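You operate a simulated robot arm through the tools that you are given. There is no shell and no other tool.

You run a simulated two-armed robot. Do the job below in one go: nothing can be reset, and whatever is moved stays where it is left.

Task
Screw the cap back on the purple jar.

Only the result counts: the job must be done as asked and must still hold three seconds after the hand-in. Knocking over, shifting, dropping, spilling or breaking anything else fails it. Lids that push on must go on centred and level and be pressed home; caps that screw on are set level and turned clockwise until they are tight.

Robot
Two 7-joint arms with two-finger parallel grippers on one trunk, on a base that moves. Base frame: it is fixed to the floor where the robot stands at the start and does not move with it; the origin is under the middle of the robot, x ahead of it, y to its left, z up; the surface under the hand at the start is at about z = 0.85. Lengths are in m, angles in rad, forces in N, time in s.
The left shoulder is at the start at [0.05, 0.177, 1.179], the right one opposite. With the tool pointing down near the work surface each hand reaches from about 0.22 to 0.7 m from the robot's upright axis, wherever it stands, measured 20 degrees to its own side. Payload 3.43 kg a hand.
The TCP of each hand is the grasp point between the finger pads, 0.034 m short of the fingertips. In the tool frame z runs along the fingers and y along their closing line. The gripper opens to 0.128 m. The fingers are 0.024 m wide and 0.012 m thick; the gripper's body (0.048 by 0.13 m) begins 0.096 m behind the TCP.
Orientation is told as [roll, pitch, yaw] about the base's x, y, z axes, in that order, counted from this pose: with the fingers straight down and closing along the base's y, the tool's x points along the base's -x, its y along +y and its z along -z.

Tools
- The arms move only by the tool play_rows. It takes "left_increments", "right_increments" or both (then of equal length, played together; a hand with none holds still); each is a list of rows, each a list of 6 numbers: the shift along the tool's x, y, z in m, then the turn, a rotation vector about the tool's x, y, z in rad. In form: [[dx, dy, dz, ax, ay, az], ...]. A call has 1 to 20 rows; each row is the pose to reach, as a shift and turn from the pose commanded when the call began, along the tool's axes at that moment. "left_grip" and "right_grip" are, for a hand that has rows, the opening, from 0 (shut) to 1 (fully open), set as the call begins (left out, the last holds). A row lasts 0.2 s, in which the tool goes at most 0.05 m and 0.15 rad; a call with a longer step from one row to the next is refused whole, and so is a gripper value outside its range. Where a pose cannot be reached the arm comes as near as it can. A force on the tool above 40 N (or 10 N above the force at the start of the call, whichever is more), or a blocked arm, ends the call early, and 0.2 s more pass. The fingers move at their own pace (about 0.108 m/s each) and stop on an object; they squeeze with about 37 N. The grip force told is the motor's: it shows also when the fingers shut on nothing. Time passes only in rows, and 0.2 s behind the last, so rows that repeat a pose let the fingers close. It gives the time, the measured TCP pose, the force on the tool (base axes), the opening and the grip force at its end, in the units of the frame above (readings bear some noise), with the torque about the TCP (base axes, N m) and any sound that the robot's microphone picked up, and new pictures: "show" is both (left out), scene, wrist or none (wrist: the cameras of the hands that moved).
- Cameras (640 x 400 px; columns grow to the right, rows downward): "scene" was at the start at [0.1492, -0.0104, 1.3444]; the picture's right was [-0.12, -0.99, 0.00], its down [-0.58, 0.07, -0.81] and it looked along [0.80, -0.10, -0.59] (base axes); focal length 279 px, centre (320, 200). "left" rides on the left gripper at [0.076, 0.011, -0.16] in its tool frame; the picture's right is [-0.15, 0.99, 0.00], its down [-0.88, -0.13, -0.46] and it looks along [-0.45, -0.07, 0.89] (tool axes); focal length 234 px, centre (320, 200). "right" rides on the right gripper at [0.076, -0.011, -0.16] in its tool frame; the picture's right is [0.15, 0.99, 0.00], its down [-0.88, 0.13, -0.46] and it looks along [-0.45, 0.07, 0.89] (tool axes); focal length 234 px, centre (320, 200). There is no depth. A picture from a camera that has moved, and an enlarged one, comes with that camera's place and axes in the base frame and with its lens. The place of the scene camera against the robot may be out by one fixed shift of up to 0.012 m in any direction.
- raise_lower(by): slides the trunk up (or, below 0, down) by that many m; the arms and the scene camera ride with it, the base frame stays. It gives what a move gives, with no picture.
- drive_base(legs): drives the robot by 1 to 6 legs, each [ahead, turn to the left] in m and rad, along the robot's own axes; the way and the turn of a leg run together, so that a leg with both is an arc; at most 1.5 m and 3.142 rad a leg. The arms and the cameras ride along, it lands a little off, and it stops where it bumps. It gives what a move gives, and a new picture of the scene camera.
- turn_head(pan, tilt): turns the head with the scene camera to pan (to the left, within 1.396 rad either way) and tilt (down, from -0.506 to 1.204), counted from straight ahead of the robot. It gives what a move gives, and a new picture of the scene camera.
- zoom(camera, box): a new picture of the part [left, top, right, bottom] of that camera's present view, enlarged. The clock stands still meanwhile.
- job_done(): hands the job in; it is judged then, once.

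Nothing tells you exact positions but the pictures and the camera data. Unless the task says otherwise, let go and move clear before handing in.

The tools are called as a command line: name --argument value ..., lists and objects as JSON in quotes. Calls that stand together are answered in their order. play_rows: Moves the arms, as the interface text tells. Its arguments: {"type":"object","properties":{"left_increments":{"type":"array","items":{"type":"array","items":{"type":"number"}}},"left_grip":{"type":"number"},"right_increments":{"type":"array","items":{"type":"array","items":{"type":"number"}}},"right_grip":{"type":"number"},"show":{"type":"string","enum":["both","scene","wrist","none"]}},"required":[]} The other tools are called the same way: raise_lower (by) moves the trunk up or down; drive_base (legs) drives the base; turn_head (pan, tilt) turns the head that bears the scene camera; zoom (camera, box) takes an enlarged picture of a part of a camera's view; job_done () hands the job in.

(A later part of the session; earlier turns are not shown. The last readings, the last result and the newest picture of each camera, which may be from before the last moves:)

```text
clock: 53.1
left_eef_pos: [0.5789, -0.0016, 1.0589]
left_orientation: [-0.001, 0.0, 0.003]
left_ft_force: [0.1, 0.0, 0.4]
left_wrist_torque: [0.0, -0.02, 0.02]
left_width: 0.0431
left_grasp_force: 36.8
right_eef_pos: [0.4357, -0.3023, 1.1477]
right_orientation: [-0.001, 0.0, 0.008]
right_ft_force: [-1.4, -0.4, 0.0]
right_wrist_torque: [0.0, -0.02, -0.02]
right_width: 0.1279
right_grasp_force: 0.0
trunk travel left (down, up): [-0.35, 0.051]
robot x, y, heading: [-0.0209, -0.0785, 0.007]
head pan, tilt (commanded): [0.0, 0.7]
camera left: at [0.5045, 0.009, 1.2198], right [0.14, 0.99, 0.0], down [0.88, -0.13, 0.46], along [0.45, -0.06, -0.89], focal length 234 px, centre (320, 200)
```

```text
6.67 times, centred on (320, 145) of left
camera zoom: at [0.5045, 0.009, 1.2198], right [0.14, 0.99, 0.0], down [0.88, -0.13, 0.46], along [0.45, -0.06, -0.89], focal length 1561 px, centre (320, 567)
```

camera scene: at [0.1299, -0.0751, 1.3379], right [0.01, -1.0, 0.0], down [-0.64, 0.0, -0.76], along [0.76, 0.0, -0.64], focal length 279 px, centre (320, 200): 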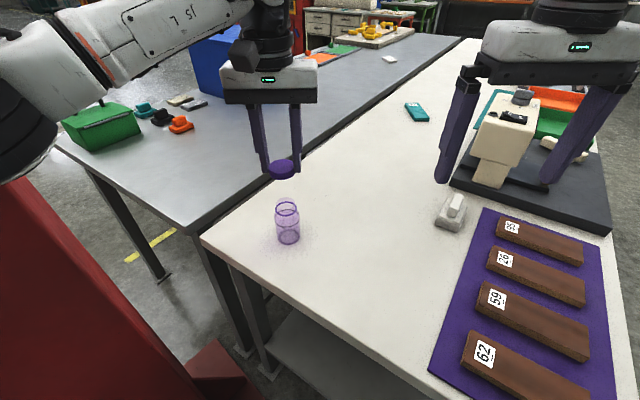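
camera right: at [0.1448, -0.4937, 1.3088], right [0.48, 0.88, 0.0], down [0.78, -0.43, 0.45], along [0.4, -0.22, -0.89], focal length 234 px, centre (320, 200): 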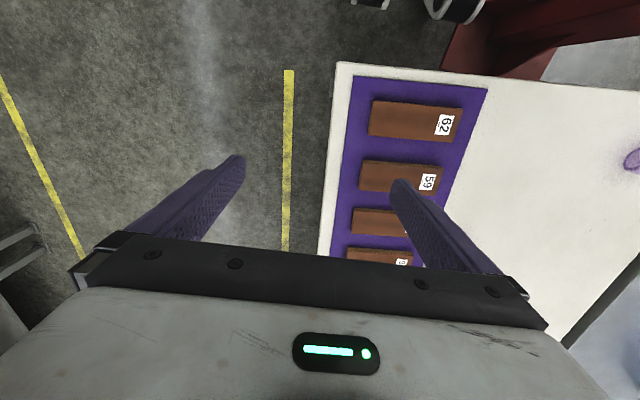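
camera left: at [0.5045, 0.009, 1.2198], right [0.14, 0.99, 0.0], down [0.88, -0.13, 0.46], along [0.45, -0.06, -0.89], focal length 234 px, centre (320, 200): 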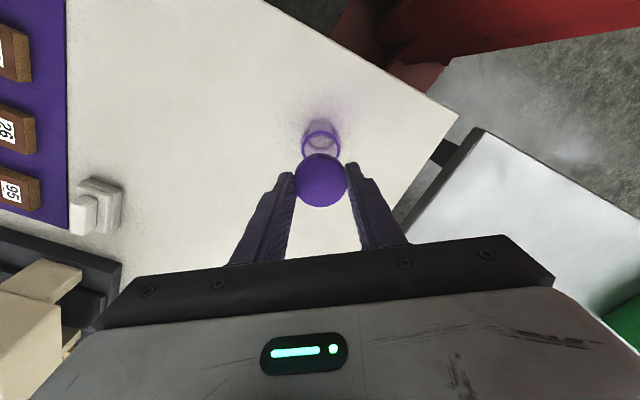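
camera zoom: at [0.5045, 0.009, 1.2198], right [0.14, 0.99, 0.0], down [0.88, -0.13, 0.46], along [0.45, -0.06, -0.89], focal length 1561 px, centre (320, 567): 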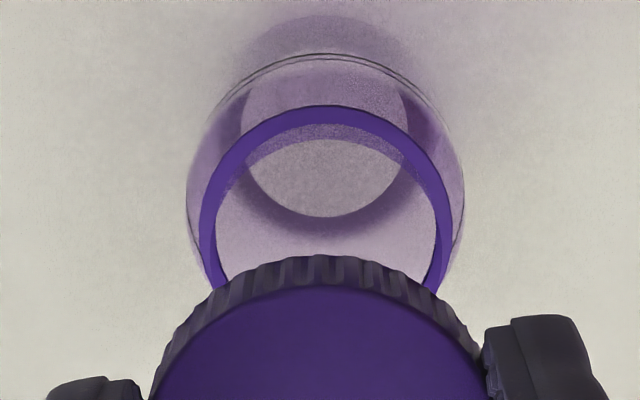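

The ring and cap look centred to within about a millimetre. Next I'll rotate the hand counter-clockwise by 1.5 rad in the air, to leave room for the clockwise stroke, and re-check the alignment from that side.

play_rows --left_increments '[[0, 0, 0, 0, 0, -0.14], [0, 0, 0, 0, 0, -0.28], [0, 0, 0, 0, 0, -0.42], [0, 0, 0, 0, 0, -0.56], [0, 0, 0, 0, 0, -0.7], [0, 0, 0, 0, 0, -0.84], [0, 0, 0, 0, 0, -0.98], [0, 0, 0, 0, 0, -1.12], [0, 0, 0, 0, 0, -1.26], [0, 0, 0, 0, 0, -1.4], [0, 0, 0, 0, 0, -1.5], [0, 0, 0, 0, 0, -1.5]]' --left_grip 0.0 --show "both"

zoom --camera "left" --box '[272, 115, 368, 175]'

zoom --camera "scene" --box '[210, 140, 370, 240]'

```text
clock: 55.7
left_eef_pos: [0.5778, -0.0028, 1.0591]
left_orientation: [-0.001, -0.001, 1.506]
left_ft_force: [-0.7, -0.3, 0.2]
left_wrist_torque: [0.01, -0.01, -0.02]
left_width: 0.0436
left_grasp_force: 37.2
right_eef_pos: [0.4362, -0.3008, 1.1497]
right_orientation: [0.0, 0.0, 0.009]
right_ft_force: [0.3, -0.1, 0.4]
right_wrist_torque: [0.01, -0.01, 0.0]
right_width: 0.1281
right_grasp_force: 0.2
trunk travel left (down, up): [-0.35, 0.051]
robot x, y, heading: [-0.0163, -0.077, 0.002]
head pan, tilt (commanded): [0.0, 0.7]
camera scene: at [0.1297, -0.0754, 1.3379], right [0.01, -1.0, 0.0], down [-0.64, 0.0, -0.76], along [0.76, 0.0, -0.64], focal length 279 px, centre (320, 200)
camera left: at [0.5632, -0.0774, 1.2192], right [-0.98, 0.21, 0.0], down [0.19, 0.87, 0.46], along [0.1, 0.45, -0.89], focal length 234 px, centre (320, 200)
```

scene: 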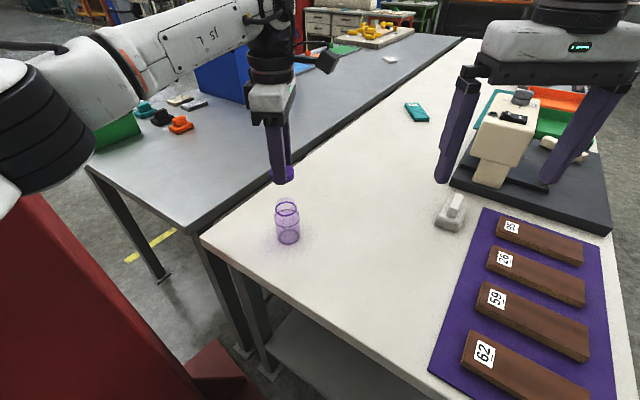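
left: 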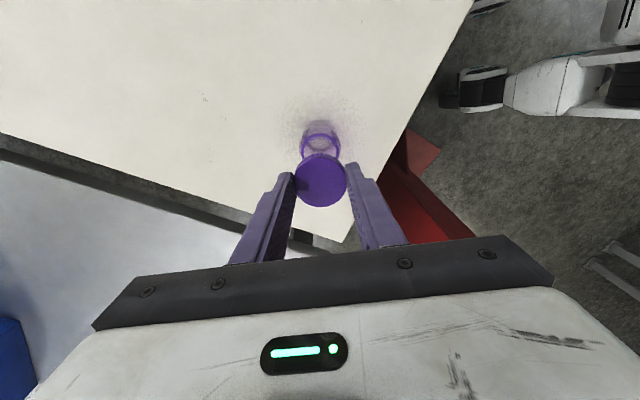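

```text
6.67 times, centred on (320, 145) of left
camera zoom: at [0.5632, -0.0774, 1.2192], right [-0.98, 0.21, 0.0], down [0.19, 0.87, 0.46], along [0.1, 0.45, -0.89], focal length 1561 px, centre (320, 567)
```

zoom: 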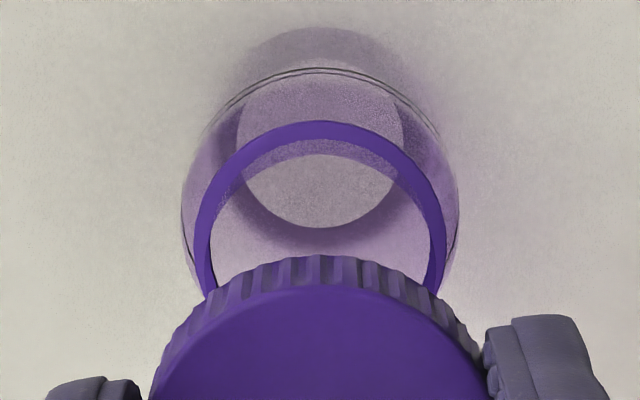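

```text
4.00 times, centred on (290, 190) of scene
camera zoom: at [0.1297, -0.0754, 1.3379], right [0.01, -1.0, 0.0], down [-0.64, 0.0, -0.76], along [0.76, 0.0, -0.64], focal length 1118 px, centre (440, 240)
```

zoom: 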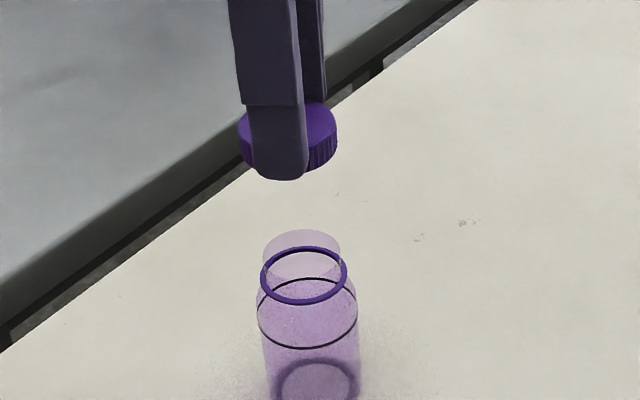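

Combining the two views, the jar's axis is about 1.9 mm in +y and 0.6 mm in -x from the cap's axis. I'll correct that and go down to just above the mouth.

play_rows --left_increments '[[-0.0019, 0.0007, 0.015, 0, 0, 0], [-0.0019, 0.0007, 0.03, 0, 0, 0], [-0.0019, 0.0007, 0.045, 0, 0, 0], [-0.0019, 0.0007, 0.057, 0, 0, 0], [-0.0019, 0.0007, 0.057, 0, 0, 0]]' --left_grip 0.0 --show "none"

zoom --camera "scene" --box '[240, 160, 336, 220]'

zoom --camera "left" --box '[272, 115, 368, 175]'

zoom --camera "right" --box '[400, 100, 560, 200]'

```text
clock: 56.9
left_eef_pos: [0.5787, 0.0003, 1.0025]
left_orientation: [0.0, -0.001, 1.504]
left_ft_force: [0.2, 0.4, -0.6]
left_wrist_torque: [-0.02, 0.03, 0.02]
left_width: 0.0432
left_grasp_force: 36.9
right_eef_pos: [0.4356, -0.3017, 1.148]
right_orientation: [0.0, 0.001, 0.009]
right_ft_force: [-0.3, -0.7, -0.3]
right_wrist_torque: [0.01, -0.02, -0.04]
right_width: 0.1279
right_grasp_force: 0.1
trunk travel left (down, up): [-0.35, 0.051]
robot x, y, heading: [-0.0146, -0.0742, 0.005]
head pan, tilt (commanded): [0.0, 0.7]
```

```text
6.67 times, centred on (288, 190) of scene
camera zoom: at [0.1297, -0.0754, 1.3379], right [0.01, -1.0, 0.0], down [-0.64, 0.0, -0.77], along [0.77, 0.0, -0.64], focal length 1863 px, centre (533, 267)
```

zoom: 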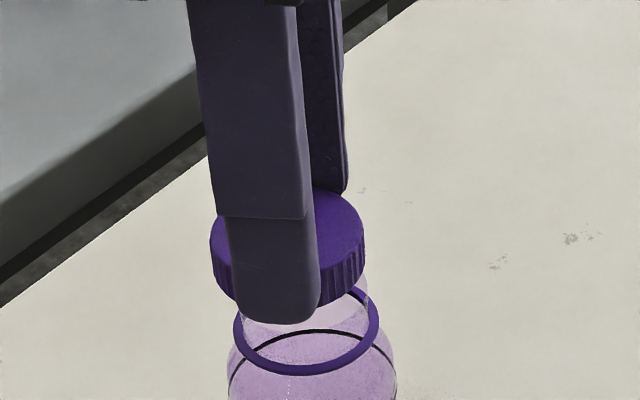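

```text
6.67 times, centred on (320, 145) of left
camera zoom: at [0.5628, -0.075, 1.1618], right [-0.98, 0.21, 0.0], down [0.19, 0.87, 0.46], along [0.1, 0.45, -0.89], focal length 1561 px, centre (320, 567)
```

zoom: 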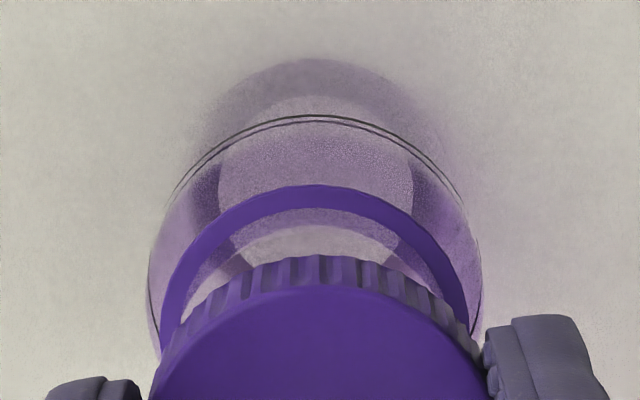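

```text
4.00 times, centred on (480, 150) of right
camera zoom: at [0.3594, -0.3125, 1.3085], right [-0.15, 0.99, 0.0], down [0.88, 0.14, 0.46], along [0.45, 0.07, -0.89], focal length 937 px, centre (-320, 400)
```

zoom: 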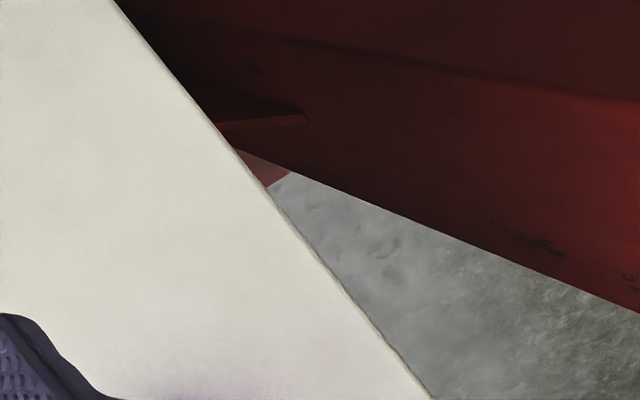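

zoom --camera "scene" --box '[264, 180, 304, 205]'

zoom --camera "scene" --box '[268, 195, 308, 220]'

```text
16.00 times, centred on (284, 192) of scene
camera zoom: at [0.1297, -0.0754, 1.3379], right [0.01, -1.0, 0.0], down [-0.64, 0.0, -0.77], along [0.77, 0.0, -0.64], focal length 4470 px, centre (896, 320)
```

zoom: 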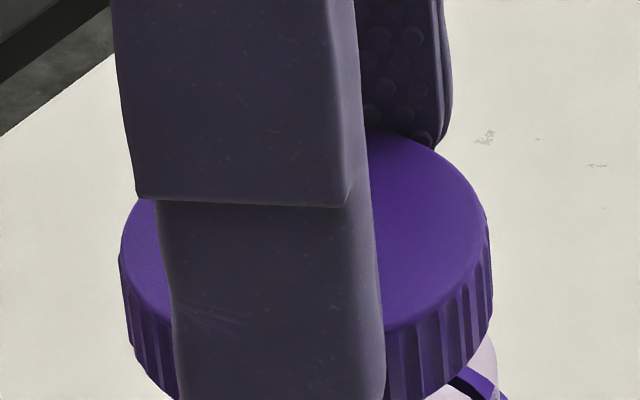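

```text
16.00 times, centred on (288, 208) of scene
camera zoom: at [0.1297, -0.0754, 1.3379], right [0.01, -1.0, 0.0], down [-0.64, 0.0, -0.77], along [0.77, 0.0, -0.64], focal length 4470 px, centre (832, 80)
```

zoom: 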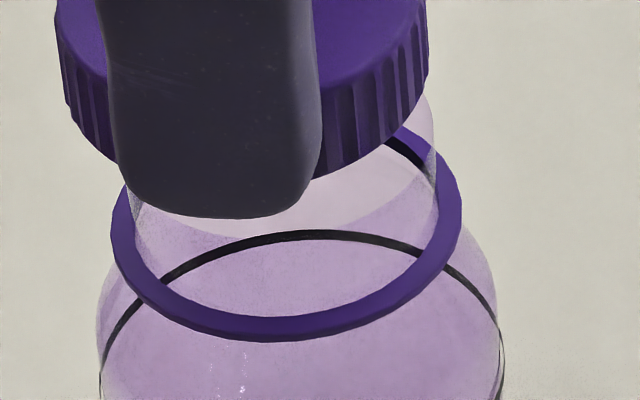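

zoom --camera "left" --box '[256, 130, 384, 210]'

```text
5.00 times, centred on (320, 170) of left
camera zoom: at [0.5628, -0.075, 1.1618], right [-0.98, 0.21, 0.0], down [0.19, 0.87, 0.46], along [0.1, 0.45, -0.89], focal length 1171 px, centre (320, 350)
```

zoom: 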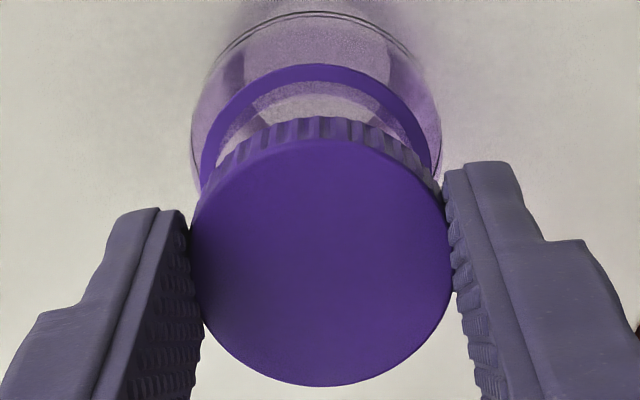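

The scene view shows the cap sitting about 2.7 mm to the +y side of the jar's axis. It slipped slightly in the grip during the earlier bump, so I'll allow for that. I'll move the right hand forward a little so its camera gives a side view for the x alignment.

play_rows --left_increments '[[0.0027, 0, 0, 0, 0, 0], [0.0027, 0, 0, 0, 0, 0], [0.0027, 0, 0, 0, 0, 0], [0.0027, 0, 0, 0, 0, 0]]' --right_increments '[[-0.025, 0, 0, 0, 0, 0], [-0.055, 0, 0, 0, 0, 0], [-0.085, 0, 0, 0, 0, 0], [-0.1, 0, 0, 0, 0, 0]]' --left_grip 0.0 --right_grip 1.0 --show "wrist"

zoom --camera "right" --box '[440, 140, 520, 190]'

zoom --camera "scene" --box '[260, 180, 324, 220]'

```text
clock: 57.9
left_eef_pos: [0.578, -0.0032, 1.0023]
left_orientation: [-0.001, -0.001, 1.503]
left_ft_force: [-0.3, 0.3, -0.1]
left_wrist_torque: [-0.01, -0.01, -0.01]
left_width: 0.0436
left_grasp_force: 37.5
right_eef_pos: [0.5364, -0.3008, 1.1497]
right_orientation: [0.0, 0.0, 0.009]
right_ft_force: [-0.3, 0.4, 0.6]
right_wrist_torque: [0.01, -0.01, -0.01]
right_width: 0.1282
right_grasp_force: 0.1
trunk travel left (down, up): [-0.35, 0.051]
robot x, y, heading: [-0.0161, -0.0794, 0.002]
head pan, tilt (commanded): [0.0, 0.7]
camera right: at [0.4596, -0.3113, 1.3086], right [-0.16, 0.99, 0.0], down [0.88, 0.14, 0.46], along [0.45, 0.07, -0.89], focal length 234 px, centre (320, 200)
camera left: at [0.563, -0.0774, 1.1621], right [-0.98, 0.21, 0.0], down [0.19, 0.87, 0.46], along [0.1, 0.45, -0.89], focal length 234 px, centre (320, 200)
```

right: 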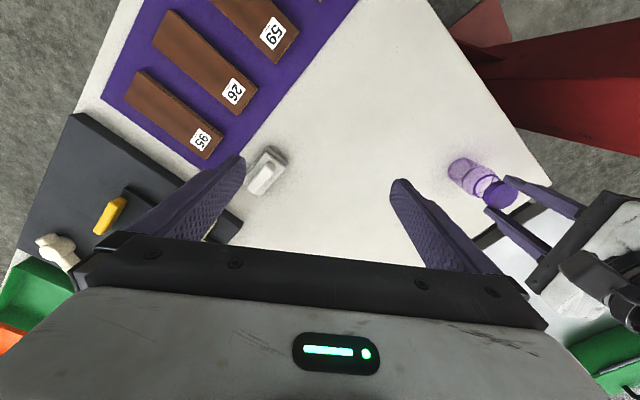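
left: 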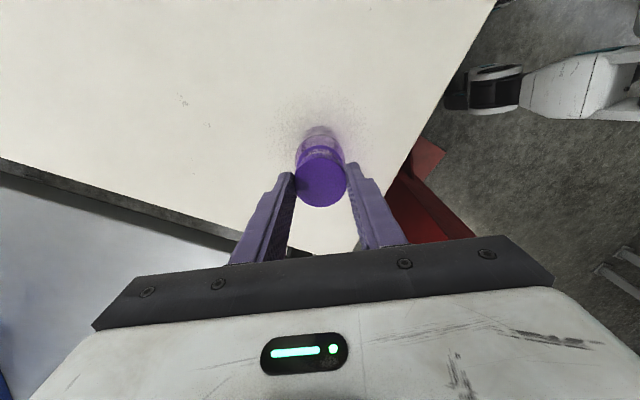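

```text
8.00 times, centred on (480, 165) of right
camera zoom: at [0.4596, -0.3113, 1.3086], right [-0.16, 0.99, 0.0], down [0.88, 0.14, 0.46], along [0.45, 0.07, -0.89], focal length 1873 px, centre (-960, 480)
```

zoom: 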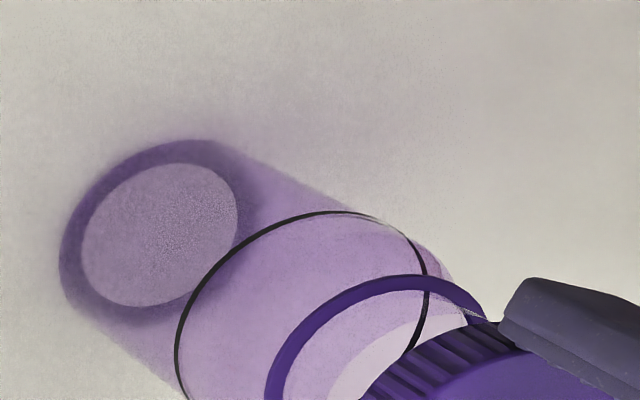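

```text
10.00 times, centred on (292, 200) of scene
camera zoom: at [0.1298, -0.0754, 1.3379], right [0.01, -1.0, 0.0], down [-0.64, 0.0, -0.76], along [0.76, 0.0, -0.64], focal length 2794 px, centre (600, 200)
```

zoom: 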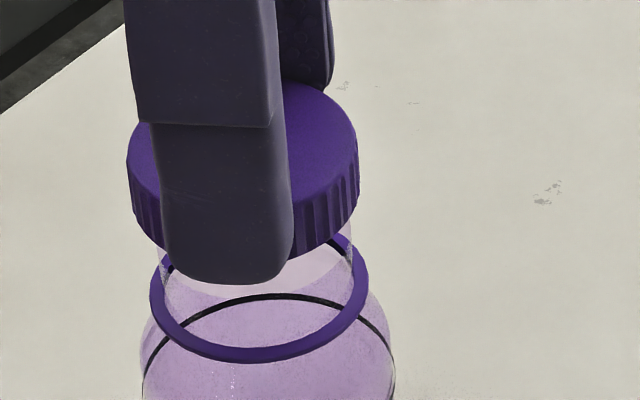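

zoom --camera "right" --box '[450, 165, 530, 215]'

```text
8.00 times, centred on (490, 190) of right
camera zoom: at [0.4596, -0.3113, 1.3086], right [-0.16, 0.99, 0.0], down [0.88, 0.14, 0.46], along [0.45, 0.07, -0.89], focal length 1873 px, centre (-1040, 280)
```

zoom: 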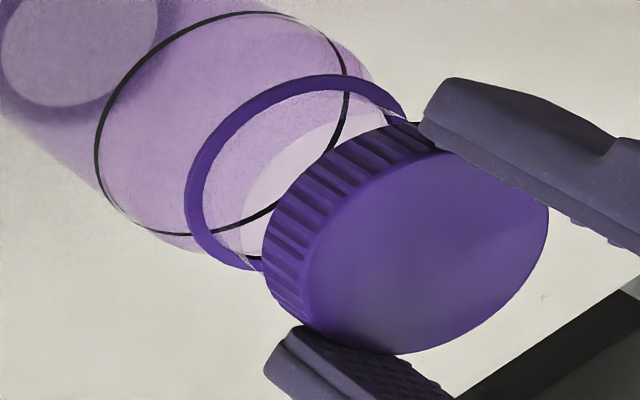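

Now the cap and jar line up in both directions, to under a millimetre in y and about a millimetre in x. I'll lower the cap onto the neck in small steps and watch the force.

play_rows --left_increments '[[0, 0, 0.003, 0, 0, 0], [0, 0, 0.006, 0, 0, 0], [0, 0, 0.008, 0, 0, 0]]' --left_grip 0.0 --show "none"

play_rows --left_increments '[[0, 0, 0.001, 0, 0, 0], [0, 0, 0.002, 0, 0, 0], [0, 0, 0.003, 0, 0, 0]]' --left_grip 0.0 --show "none"

zoom --camera "scene" --box '[260, 180, 324, 220]'

```text
clock: 58.7
left_eef_pos: [0.5766, -0.0024, 0.9933]
left_orientation: [-0.001, 0.002, 1.504]
left_ft_force: [-0.2, 0.6, -0.3]
left_wrist_torque: [0.03, -0.02, 0.0]
left_width: 0.0435
left_grasp_force: 36.7
right_eef_pos: [0.5358, -0.3004, 1.15]
right_orientation: [0.0, 0.0, 0.007]
right_ft_force: [-0.7, 0.0, -0.5]
right_wrist_torque: [-0.03, 0.01, 0.01]
right_width: 0.128
right_grasp_force: 0.0
trunk travel left (down, up): [-0.35, 0.051]
robot x, y, heading: [-0.0152, -0.0735, 0.003]
head pan, tilt (commanded): [0.0, 0.7]
```

```text
clock: 59.5
left_eef_pos: [0.5759, -0.0024, 0.9914]
left_orientation: [0.0, -0.001, 1.505]
left_ft_force: [-0.8, -0.7, 0.8]
left_wrist_torque: [0.0, 0.01, 0.01]
left_width: 0.0434
left_grasp_force: 36.8
right_eef_pos: [0.5366, -0.3001, 1.149]
right_orientation: [0.0, -0.001, 0.008]
right_ft_force: [-0.3, -1.0, -0.5]
right_wrist_torque: [0.0, 0.01, -0.01]
right_width: 0.1281
right_grasp_force: 0.1
trunk travel left (down, up): [-0.35, 0.051]
robot x, y, heading: [-0.0172, -0.0746, 0.007]
head pan, tilt (commanded): [0.0, 0.7]
```

```text
10.00 times, centred on (292, 200) of scene
camera zoom: at [0.1297, -0.0755, 1.3379], right [0.01, -1.0, 0.0], down [-0.64, 0.0, -0.77], along [0.76, 0.0, -0.64], focal length 2794 px, centre (600, 200)
```

zoom: 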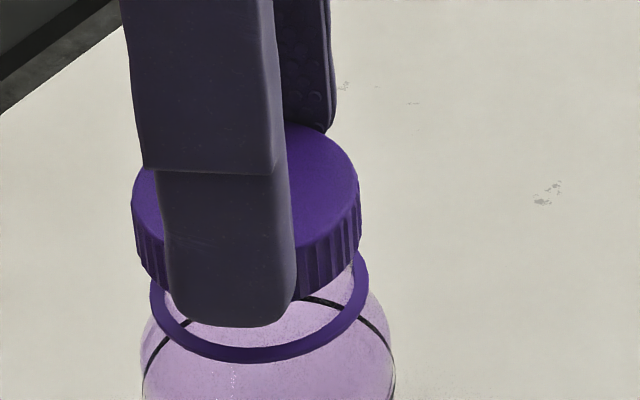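

No contact yet. I'll keep lowering slowly.

play_rows --left_increments '[[0, 0, 0.001, 0, 0, 0], [0, 0, 0.002, 0, 0, 0], [0, 0, 0.003, 0, 0, 0]]' --left_grip 0.0 --show "none"

play_rows --left_increments '[[0, 0, 0.001, 0, 0, 0], [0, 0, 0.002, 0, 0, 0], [0, 0, 0.003, 0, 0, 0]]' --left_grip 0.0 --show "none"

zoom --camera "scene" --box '[260, 180, 324, 220]'

```text
clock: 60.3
left_eef_pos: [0.5767, -0.0042, 0.9863]
left_orientation: [0.001, -0.001, 1.505]
left_ft_force: [0.1, -1.1, 0.5]
left_wrist_torque: [-0.03, -0.02, -0.01]
left_width: 0.0436
left_grasp_force: 36.7
right_eef_pos: [0.536, -0.2999, 1.1495]
right_orientation: [0.0, 0.0, 0.008]
right_ft_force: [0.1, -0.6, -0.4]
right_wrist_torque: [0.0, 0.0, 0.01]
right_width: 0.1281
right_grasp_force: 0.1
trunk travel left (down, up): [-0.35, 0.051]
robot x, y, heading: [-0.0147, -0.0757, 0.004]
head pan, tilt (commanded): [0.0, 0.7]
```

```text
clock: 61.1
left_eef_pos: [0.5769, -0.003, 0.9839]
left_orientation: [-0.002, 0.001, 1.505]
left_ft_force: [0.5, 0.6, -0.4]
left_wrist_torque: [-0.01, -0.02, 0.05]
left_width: 0.0437
left_grasp_force: 36.5
right_eef_pos: [0.5353, -0.3007, 1.1487]
right_orientation: [0.0, 0.0, 0.01]
right_ft_force: [-0.4, -0.1, 0.0]
right_wrist_torque: [-0.02, -0.03, -0.01]
right_width: 0.128
right_grasp_force: 0.0
trunk travel left (down, up): [-0.35, 0.051]
robot x, y, heading: [-0.0181, -0.0753, 0.008]
head pan, tilt (commanded): [0.0, 0.7]
```

```text
10.00 times, centred on (292, 200) of scene
camera zoom: at [0.1297, -0.0755, 1.3379], right [0.01, -1.0, 0.0], down [-0.64, 0.0, -0.76], along [0.76, 0.0, -0.64], focal length 2794 px, centre (600, 200)
```

zoom: 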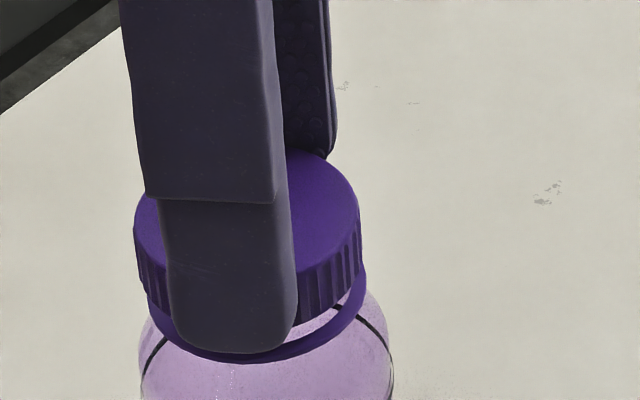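

The cap is sliding over the neck without force. I'll go on down until it meets the thread.

play_rows --left_increments '[[0, 0, 0.001, 0, 0, 0], [0, 0, 0.002, 0, 0, 0]]' --left_grip 0.0 --show "none"

play_rows --left_increments '[[0, 0, 0.001, 0, 0, 0], [0, 0, 0.002, 0, 0, 0]]' --left_grip 0.0 --show "none"

zoom --camera "scene" --box '[260, 180, 324, 220]'

```text
clock: 61.7
left_eef_pos: [0.576, -0.0032, 0.9825]
left_orientation: [0.0, 0.002, 1.505]
left_ft_force: [0.4, 0.3, 1.1]
left_wrist_torque: [0.05, 0.02, 0.0]
left_width: 0.0438
left_grasp_force: 36.7
right_eef_pos: [0.5354, -0.3002, 1.1488]
right_orientation: [0.0, 0.0, 0.01]
right_ft_force: [-0.8, 0.6, 0.0]
right_wrist_torque: [0.0, 0.02, 0.03]
right_width: 0.128
right_grasp_force: 0.1
trunk travel left (down, up): [-0.35, 0.051]
robot x, y, heading: [-0.0186, -0.0792, 0.004]
head pan, tilt (commanded): [0.0, 0.7]
```

```text
clock: 62.3
left_eef_pos: [0.5771, -0.0031, 0.9824]
left_orientation: [-0.003, 0.001, 1.505]
left_ft_force: [-1.6, 1.2, 6.8]
left_wrist_torque: [0.08, 0.16, -0.02]
left_width: 0.0436
left_grasp_force: 37.4
right_eef_pos: [0.5356, -0.3007, 1.1504]
right_orientation: [0.0, -0.002, 0.009]
right_ft_force: [0.3, -0.3, -0.5]
right_wrist_torque: [0.01, 0.0, -0.01]
right_width: 0.128
right_grasp_force: 0.0
trunk travel left (down, up): [-0.35, 0.051]
robot x, y, heading: [-0.0175, -0.0762, 0.003]
head pan, tilt (commanded): [0.0, 0.7]
```

```text
10.00 times, centred on (292, 200) of scene
camera zoom: at [0.1288, -0.0754, 1.3382], right [0.01, -1.0, 0.0], down [-0.64, 0.0, -0.77], along [0.77, 0.0, -0.64], focal length 2794 px, centre (600, 200)
```

zoom: 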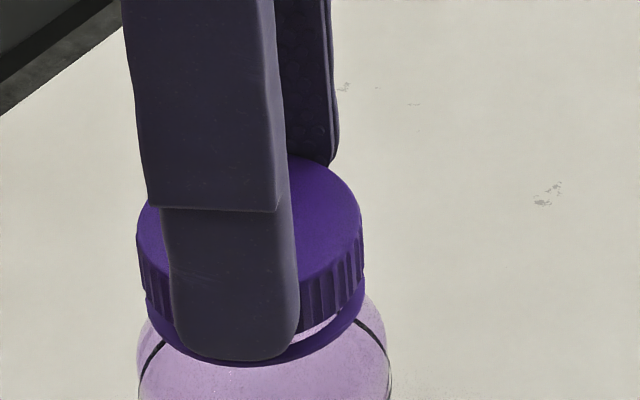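

First contact at about 7 N, with the cap 2–3 mm above the ring, so it's resting on the thread start. I'll try turning clockwise 0.6 rad with light pressure and watch the torque, keeping the rotation about the cap's own centre.

play_rows --left_increments '[[0.0, 0.0002, 0.0002, 0, 0, 0.1], [-0.0001, 0.0005, 0.0003, 0, 0, 0.2], [-0.0001, 0.0007, 0.0005, 0, 0, 0.3], [-0.0002, 0.001, 0.0006, 0, 0, 0.4], [-0.0003, 0.0012, 0.0008, 0, 0, 0.5], [-0.0004, 0.0014, 0.001, 0, 0, 0.6]]' --left_grip 0.0 --show "none"

zoom --camera "scene" --box '[260, 180, 324, 220]'

zoom --camera "left" --box '[256, 130, 384, 210]'

```text
clock: 63.7
left_eef_pos: [0.5744, -0.0028, 0.9814]
left_orientation: [-0.003, -0.001, 0.902]
left_ft_force: [3.9, 0.2, 16.8]
left_wrist_torque: [0.06, -0.32, -0.03]
left_width: 0.0436
left_grasp_force: 37.0
right_eef_pos: [0.5353, -0.3011, 1.1502]
right_orientation: [0.002, 0.0, 0.01]
right_ft_force: [-0.2, 0.0, 0.3]
right_wrist_torque: [0.01, 0.01, -0.03]
right_width: 0.1279
right_grasp_force: 0.1
trunk travel left (down, up): [-0.35, 0.051]
robot x, y, heading: [-0.017, -0.0769, 0.009]
head pan, tilt (commanded): [0.0, 0.7]
```

```text
10.00 times, centred on (292, 200) of scene
camera zoom: at [0.1284, -0.0757, 1.3382], right [0.0, -1.0, 0.0], down [-0.64, 0.0, -0.77], along [0.77, 0.0, -0.64], focal length 2794 px, centre (600, 200)
```

zoom: 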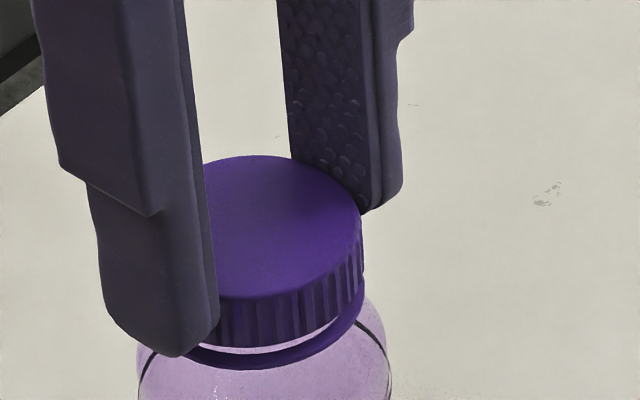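

```text
5.00 times, centred on (320, 170) of left
camera zoom: at [0.5199, -0.0543, 1.1416], right [-0.69, 0.73, 0.0], down [0.65, 0.61, 0.46], along [0.33, 0.31, -0.89], focal length 1171 px, centre (320, 350)
```

zoom: 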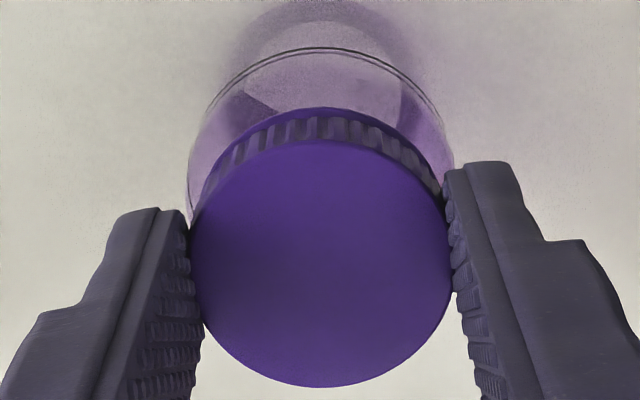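

There's almost no resisting torque but some side load, since the cap is slightly off-centre in the grip. The cap now stands on the neck by itself, so I'll open, re-centre the hand on it, turn back counter-clockwise and grip again a little lower.

play_rows --left_increments '[[0, 0, 0, 0, 0, 0], [0, 0, 0, 0, 0, 0], [0, 0, 0, 0, 0, 0]]' --left_grip 0.47 --show "none"

zoom --camera "left" --box '[256, 130, 384, 210]'

zoom --camera "scene" --box '[260, 180, 324, 220]'

zoom --camera "right" --box '[450, 150, 530, 200]'

```text
clock: 64.5
left_eef_pos: [0.5756, -0.0027, 0.9789]
left_orientation: [0.0, 0.0, 0.903]
left_ft_force: [-0.6, 0.1, 0.0]
left_wrist_torque: [0.01, 0.0, -0.01]
left_width: 0.0598
left_grasp_force: 0.1
right_eef_pos: [0.5364, -0.3005, 1.1492]
right_orientation: [0.0, 0.001, 0.009]
right_ft_force: [-0.2, -0.5, -0.2]
right_wrist_torque: [0.01, -0.03, 0.01]
right_width: 0.1281
right_grasp_force: 0.1
trunk travel left (down, up): [-0.35, 0.051]
robot x, y, heading: [-0.0218, -0.0787, 0.004]
head pan, tilt (commanded): [0.0, 0.7]
```

```text
5.00 times, centred on (320, 170) of left
camera zoom: at [0.5208, -0.0542, 1.1399], right [-0.69, 0.73, 0.0], down [0.65, 0.61, 0.46], along [0.33, 0.31, -0.89], focal length 1171 px, centre (320, 350)
```

zoom: 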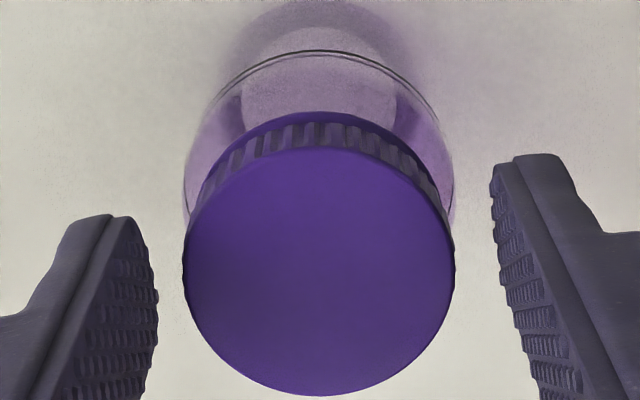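

```text
10.00 times, centred on (292, 200) of scene
camera zoom: at [0.1296, -0.0755, 1.3379], right [0.01, -1.0, 0.0], down [-0.64, 0.0, -0.77], along [0.77, 0.0, -0.64], focal length 2794 px, centre (600, 200)
```

zoom: 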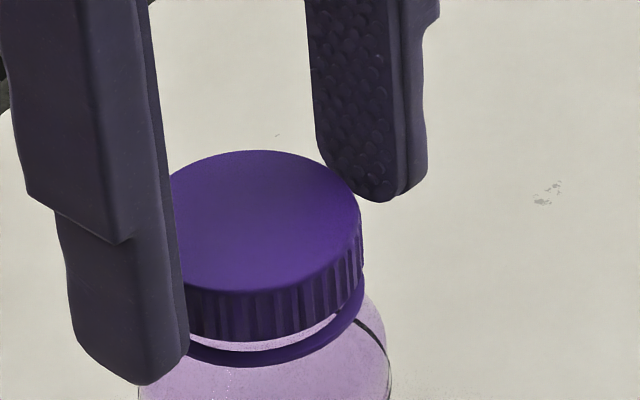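

```text
8.00 times, centred on (490, 175) of right
camera zoom: at [0.4592, -0.3114, 1.3088], right [-0.15, 0.99, 0.0], down [0.88, 0.14, 0.46], along [0.45, 0.07, -0.89], focal length 1873 px, centre (-1040, 400)
```

zoom: 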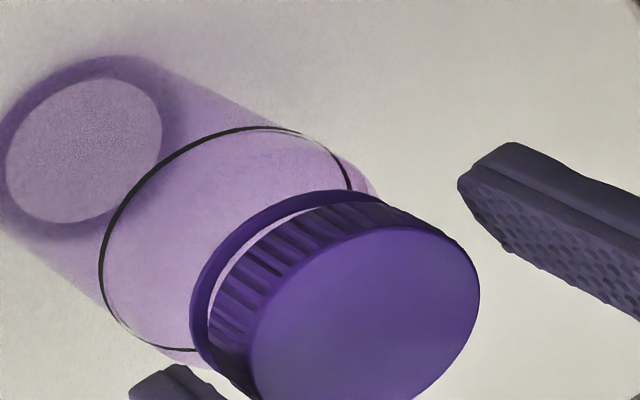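

The cap stays on the neck and the hand is within 1 mm of its centre. I'll rotate back to yaw 1.5 with the fingers open, then close on the cap again.

play_rows --left_increments '[[-0.0006, -0.0008, 0, 0, 0, -0.12], [-0.0006, -0.0008, 0, 0, 0, -0.24], [-0.0006, -0.0008, 0, 0, 0, -0.36], [-0.0006, -0.0008, 0, 0, 0, -0.48], [-0.0006, -0.0008, 0, 0, 0, -0.6], [-0.0006, -0.0008, 0, 0, 0, -0.6]]' --left_grip 0.47 --show "none"

zoom --camera "left" --box '[256, 130, 384, 210]'

zoom --camera "scene" --box '[260, 180, 324, 220]'

```text
clock: 65.9
left_eef_pos: [0.5761, -0.0031, 0.9795]
left_orientation: [-0.002, 0.001, 1.506]
left_ft_force: [0.5, 0.1, 0.5]
left_wrist_torque: [0.0, -0.01, -0.01]
left_width: 0.0603
left_grasp_force: 0.1
right_eef_pos: [0.5364, -0.3003, 1.1481]
right_orientation: [0.001, 0.0, 0.01]
right_ft_force: [-1.0, -0.6, -0.3]
right_wrist_torque: [-0.04, -0.02, 0.05]
right_width: 0.1277
right_grasp_force: 0.0
trunk travel left (down, up): [-0.35, 0.051]
robot x, y, heading: [-0.0159, -0.0756, 0.002]
head pan, tilt (commanded): [0.0, 0.7]
```

```text
5.00 times, centred on (320, 170) of left
camera zoom: at [0.5619, -0.0769, 1.14], right [-0.98, 0.21, 0.0], down [0.19, 0.87, 0.46], along [0.1, 0.45, -0.89], focal length 1171 px, centre (320, 350)
```

zoom: 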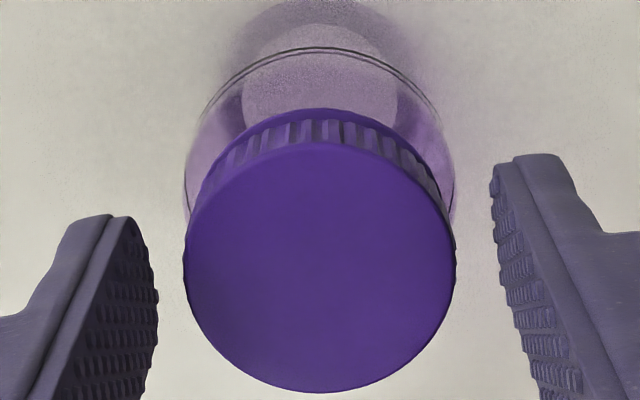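

```text
10.00 times, centred on (292, 200) of scene
camera zoom: at [0.1297, -0.0754, 1.3379], right [0.01, -1.0, 0.0], down [-0.64, 0.0, -0.76], along [0.76, 0.0, -0.64], focal length 2794 px, centre (600, 200)
```

zoom: 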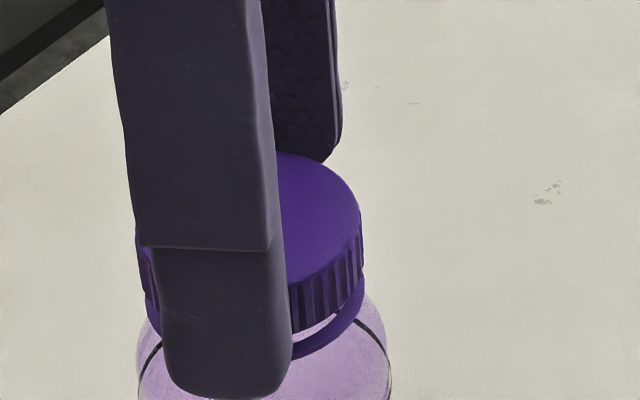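

play_rows --left_increments '[[0, 0, 0, 0, 0, 0], [0, 0, 0, 0, 0, 0], [0, 0, 0, 0, 0, 0]]' --left_grip 0.0 --show "none"

play_rows --left_increments '[[0, 0, 0.001, 0, 0, 0.0], [0, 0, 0.002, 0, 0, 0.0], [0, 0, 0.002, 0, 0, 0.0]]' --left_grip 0.0 --show "none"

play_rows --left_increments '[[0, 0, 0.0, 0, 0, 0.12], [0, 0, 0.0, 0, 0, 0.24], [0, 0, 0.0, 0, 0, 0.36], [0, 0, 0.0, 0, 0, 0.48], [0, 0, 0.0, 0, 0, 0.6], [0, 0, 0.0, 0, 0, 0.72], [0, 0, 0.0, 0, 0, 0.84], [0, 0, 0.0, 0, 0, 0.96]]' --left_grip 0.0 --show "none"

zoom --camera "scene" --box '[260, 180, 324, 220]'

```text
clock: 66.7
left_eef_pos: [0.5761, -0.0011, 0.9802]
left_orientation: [-0.001, 0.001, 1.503]
left_ft_force: [0.5, -0.4, 0.2]
left_wrist_torque: [0.02, 0.02, -0.01]
left_width: 0.0436
left_grasp_force: 37.9
right_eef_pos: [0.5364, -0.2993, 1.1495]
right_orientation: [-0.001, 0.0, 0.009]
right_ft_force: [-0.9, -1.0, 0.9]
right_wrist_torque: [0.03, 0.01, 0.0]
right_width: 0.1279
right_grasp_force: 0.1
trunk travel left (down, up): [-0.35, 0.051]
robot x, y, heading: [-0.0158, -0.0762, 0.006]
head pan, tilt (commanded): [0.0, 0.7]
```

```text
clock: 67.5
left_eef_pos: [0.5767, -0.0043, 0.9788]
left_orientation: [-0.003, -0.001, 1.504]
left_ft_force: [0.1, 2.8, 5.7]
left_wrist_torque: [0.22, 0.05, 0.0]
left_width: 0.0438
left_grasp_force: 36.9
right_eef_pos: [0.536, -0.3001, 1.1503]
right_orientation: [0.0, -0.003, 0.009]
right_ft_force: [-0.4, 0.2, -0.4]
right_wrist_torque: [-0.01, 0.01, -0.01]
right_width: 0.1282
right_grasp_force: 0.0
trunk travel left (down, up): [-0.35, 0.051]
robot x, y, heading: [-0.0147, -0.0736, 0.005]
head pan, tilt (commanded): [0.0, 0.7]
```

```text
clock: 69.3
left_eef_pos: [0.575, -0.0024, 0.9778]
left_orientation: [0.001, -0.001, 0.542]
left_ft_force: [-3.7, 0.9, 8.5]
left_wrist_torque: [0.16, 0.26, 0.04]
left_width: 0.0437
left_grasp_force: 36.9
right_eef_pos: [0.5355, -0.3001, 1.1499]
right_orientation: [0.0, -0.003, 0.01]
right_ft_force: [-0.2, -0.2, -0.5]
right_wrist_torque: [-0.01, 0.0, 0.0]
right_width: 0.1279
right_grasp_force: 0.2
trunk travel left (down, up): [-0.35, 0.051]
robot x, y, heading: [-0.0169, -0.0761, 0.005]
head pan, tilt (commanded): [0.0, 0.7]
```

```text
10.00 times, centred on (292, 200) of scene
camera zoom: at [0.1284, -0.0754, 1.3381], right [0.01, -1.0, 0.0], down [-0.64, 0.0, -0.77], along [0.77, 0.0, -0.64], focal length 2794 px, centre (600, 200)
```

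zoom: 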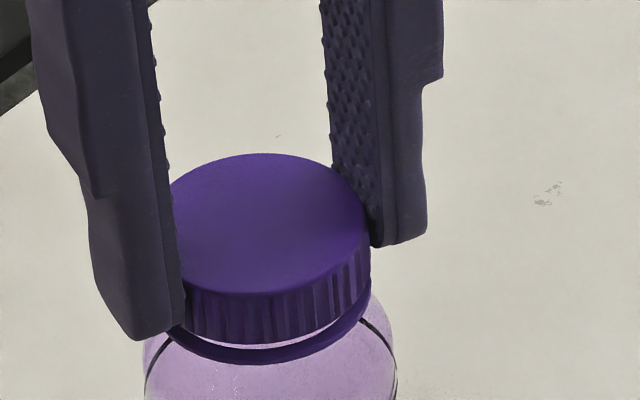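

With the jar free, it just follows the cap: there's no torque and the cap isn't dropping. It needs holding, so the left hand will keep the cap in place while the right hand comes in low from straight in front, pitched 45° down. First I'll pitch the right hand well away from the jar.

play_rows --right_increments '[[0.0166, 0.007, 0.007, 0, -0.112, 0], [0.0331, 0.014, 0.014, 0, -0.224, 0], [0.0497, 0.021, 0.021, 0, -0.336, 0], [0.0663, 0.029, 0.029, 0, -0.449, 0], [0.0829, 0.036, 0.036, 0, -0.561, 0], [0.0994, 0.043, 0.043, 0, -0.673, 0], [0.116, 0.05, 0.05, 0, -0.785, 0], [0.116, 0.05, 0.05, 0, -0.785, 0]]' --right_grip 1.0 --show "both"

```text
clock: 71.1
left_eef_pos: [0.5766, -0.0024, 0.9787]
left_orientation: [0.001, 0.001, 0.544]
left_ft_force: [-1.6, 0.7, 6.5]
left_wrist_torque: [0.01, 0.05, 0.04]
left_width: 0.0438
left_grasp_force: 37.3
right_eef_pos: [0.4187, -0.2512, 1.0979]
right_orientation: [-0.001, -0.786, 0.006]
right_ft_force: [-0.1, 0.0, -0.4]
right_wrist_torque: [0.0, 0.02, 0.0]
right_width: 0.128
right_grasp_force: 0.0
trunk travel left (down, up): [-0.35, 0.051]
robot x, y, heading: [-0.018, -0.077, 0.003]
head pan, tilt (commanded): [0.0, 0.7]
camera scene: at [0.1289, -0.0755, 1.338], right [0.01, -1.0, 0.0], down [-0.64, 0.0, -0.77], along [0.77, 0.0, -0.64], focal length 279 px, centre (320, 200)
camera right: at [0.251, -0.2628, 1.158], right [-0.11, 0.99, -0.1], down [0.3, 0.13, 0.95], along [0.95, 0.07, -0.31], focal length 234 px, centre (320, 200)
```

scene: 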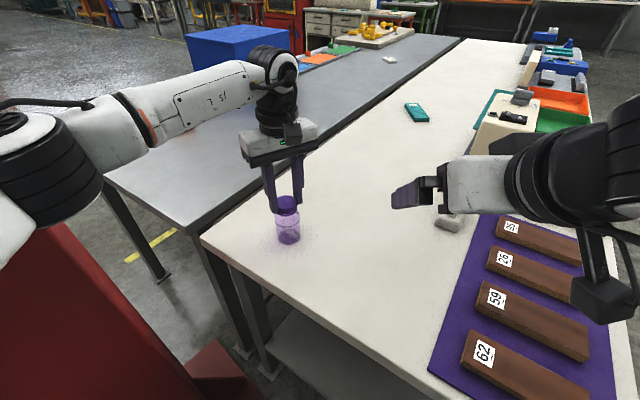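
right: 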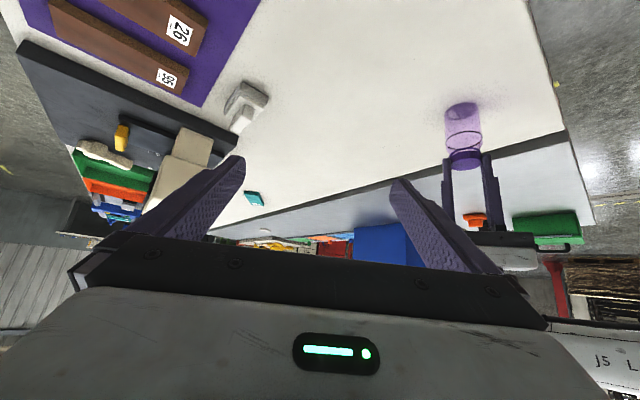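

That posture works well, with the elbow up. I'll move it across to the pre-grasp in front of the jar.

play_rows --right_increments '[[0.0057, 0.0311, 0.014, 0, 0, 0], [0.0113, 0.0623, 0.0279, 0, 0, 0], [0.017, 0.0934, 0.0419, 0, 0, 0], [0.0226, 0.1245, 0.0558, 0, 0, 0], [0.0283, 0.1556, 0.0698, 0, 0, 0], [0.034, 0.1868, 0.0838, 0, 0, 0], [0.0396, 0.2179, 0.0977, 0, 0, 0], [0.0453, 0.249, 0.1117, 0, 0, 0], [0.0453, 0.249, 0.1117, 0, 0, 0]]' --right_grip 1.0 --show "both"

```text
clock: 73.1
left_eef_pos: [0.5765, -0.0042, 0.9779]
left_orientation: [0.001, -0.001, 0.544]
left_ft_force: [-0.7, -0.1, 5.7]
left_wrist_torque: [-0.01, 0.01, 0.01]
left_width: 0.0437
left_grasp_force: 37.0
right_eef_pos: [0.4642, -0.0027, 0.9902]
right_orientation: [0.002, -0.787, 0.006]
right_ft_force: [0.3, -0.4, -0.2]
right_wrist_torque: [0.01, 0.02, 0.01]
right_width: 0.1281
right_grasp_force: 0.1
trunk travel left (down, up): [-0.35, 0.051]
robot x, y, heading: [-0.0184, -0.0772, 0.003]
head pan, tilt (commanded): [0.0, 0.7]
camera scene: at [0.129, -0.0756, 1.338], right [0.01, -1.0, 0.0], down [-0.64, 0.0, -0.77], along [0.77, 0.0, -0.64], focal length 279 px, centre (320, 200)
camera right: at [0.2976, -0.015, 1.049], right [-0.11, 0.99, -0.1], down [0.3, 0.13, 0.95], along [0.95, 0.07, -0.31], focal length 234 px, centre (320, 200)
```

scene: 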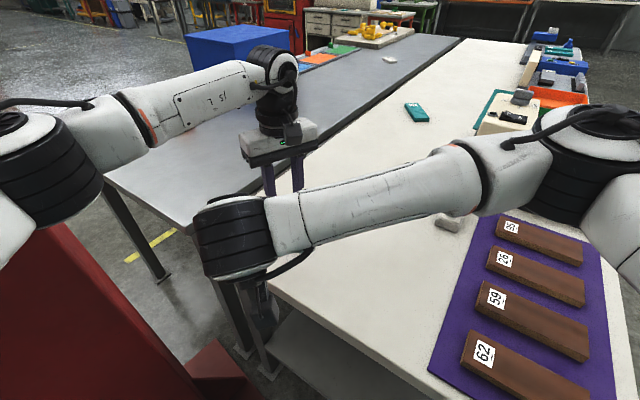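
right: 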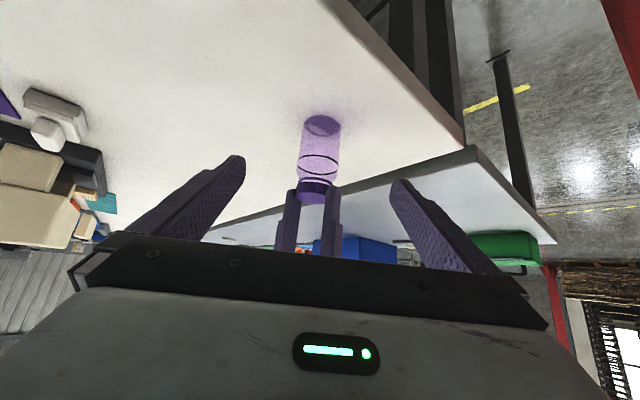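

The jar is centred between the right fingers. I'll advance along the finger line in two stages, checking in between.

play_rows --right_increments '[[0.0002, -0.0003, 0.02, 0, 0, 0], [0.0003, -0.0005, 0.04, 0, 0, 0], [0.0004, -0.0007, 0.06, 0, 0, 0], [0.0005, -0.0008, 0.08, 0, 0, 0], [0.0006, -0.0009, 0.1, 0, 0, 0]]' --right_grip 1.0 --show "wrist"

```text
clock: 74.3
left_eef_pos: [0.5757, -0.0032, 0.979]
left_orientation: [0.0, 0.001, 0.543]
left_ft_force: [-1.0, -0.1, 4.4]
left_wrist_torque: [-0.01, 0.02, -0.02]
left_width: 0.0435
left_grasp_force: 37.1
right_eef_pos: [0.5347, -0.0038, 0.9175]
right_orientation: [0.004, -0.786, 0.006]
right_ft_force: [-0.2, 0.0, 0.5]
right_wrist_torque: [0.0, -0.01, -0.01]
right_width: 0.1279
right_grasp_force: 0.1
trunk travel left (down, up): [-0.35, 0.051]
robot x, y, heading: [-0.0175, -0.0773, 0.004]
head pan, tilt (commanded): [0.0, 0.7]
camera right: at [0.3675, -0.015, 0.9766], right [-0.11, 0.99, -0.1], down [0.3, 0.13, 0.95], along [0.95, 0.08, -0.31], focal length 234 px, centre (320, 200)
```

right: 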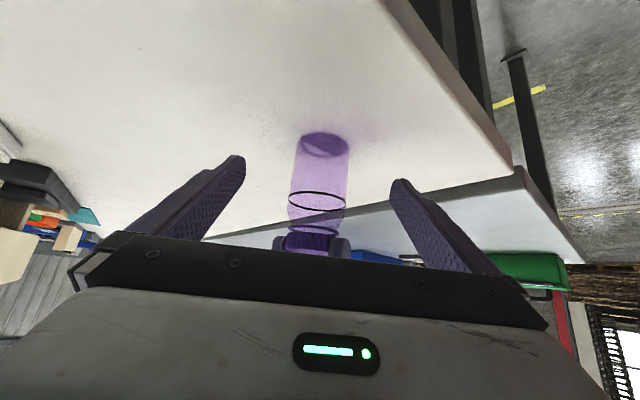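

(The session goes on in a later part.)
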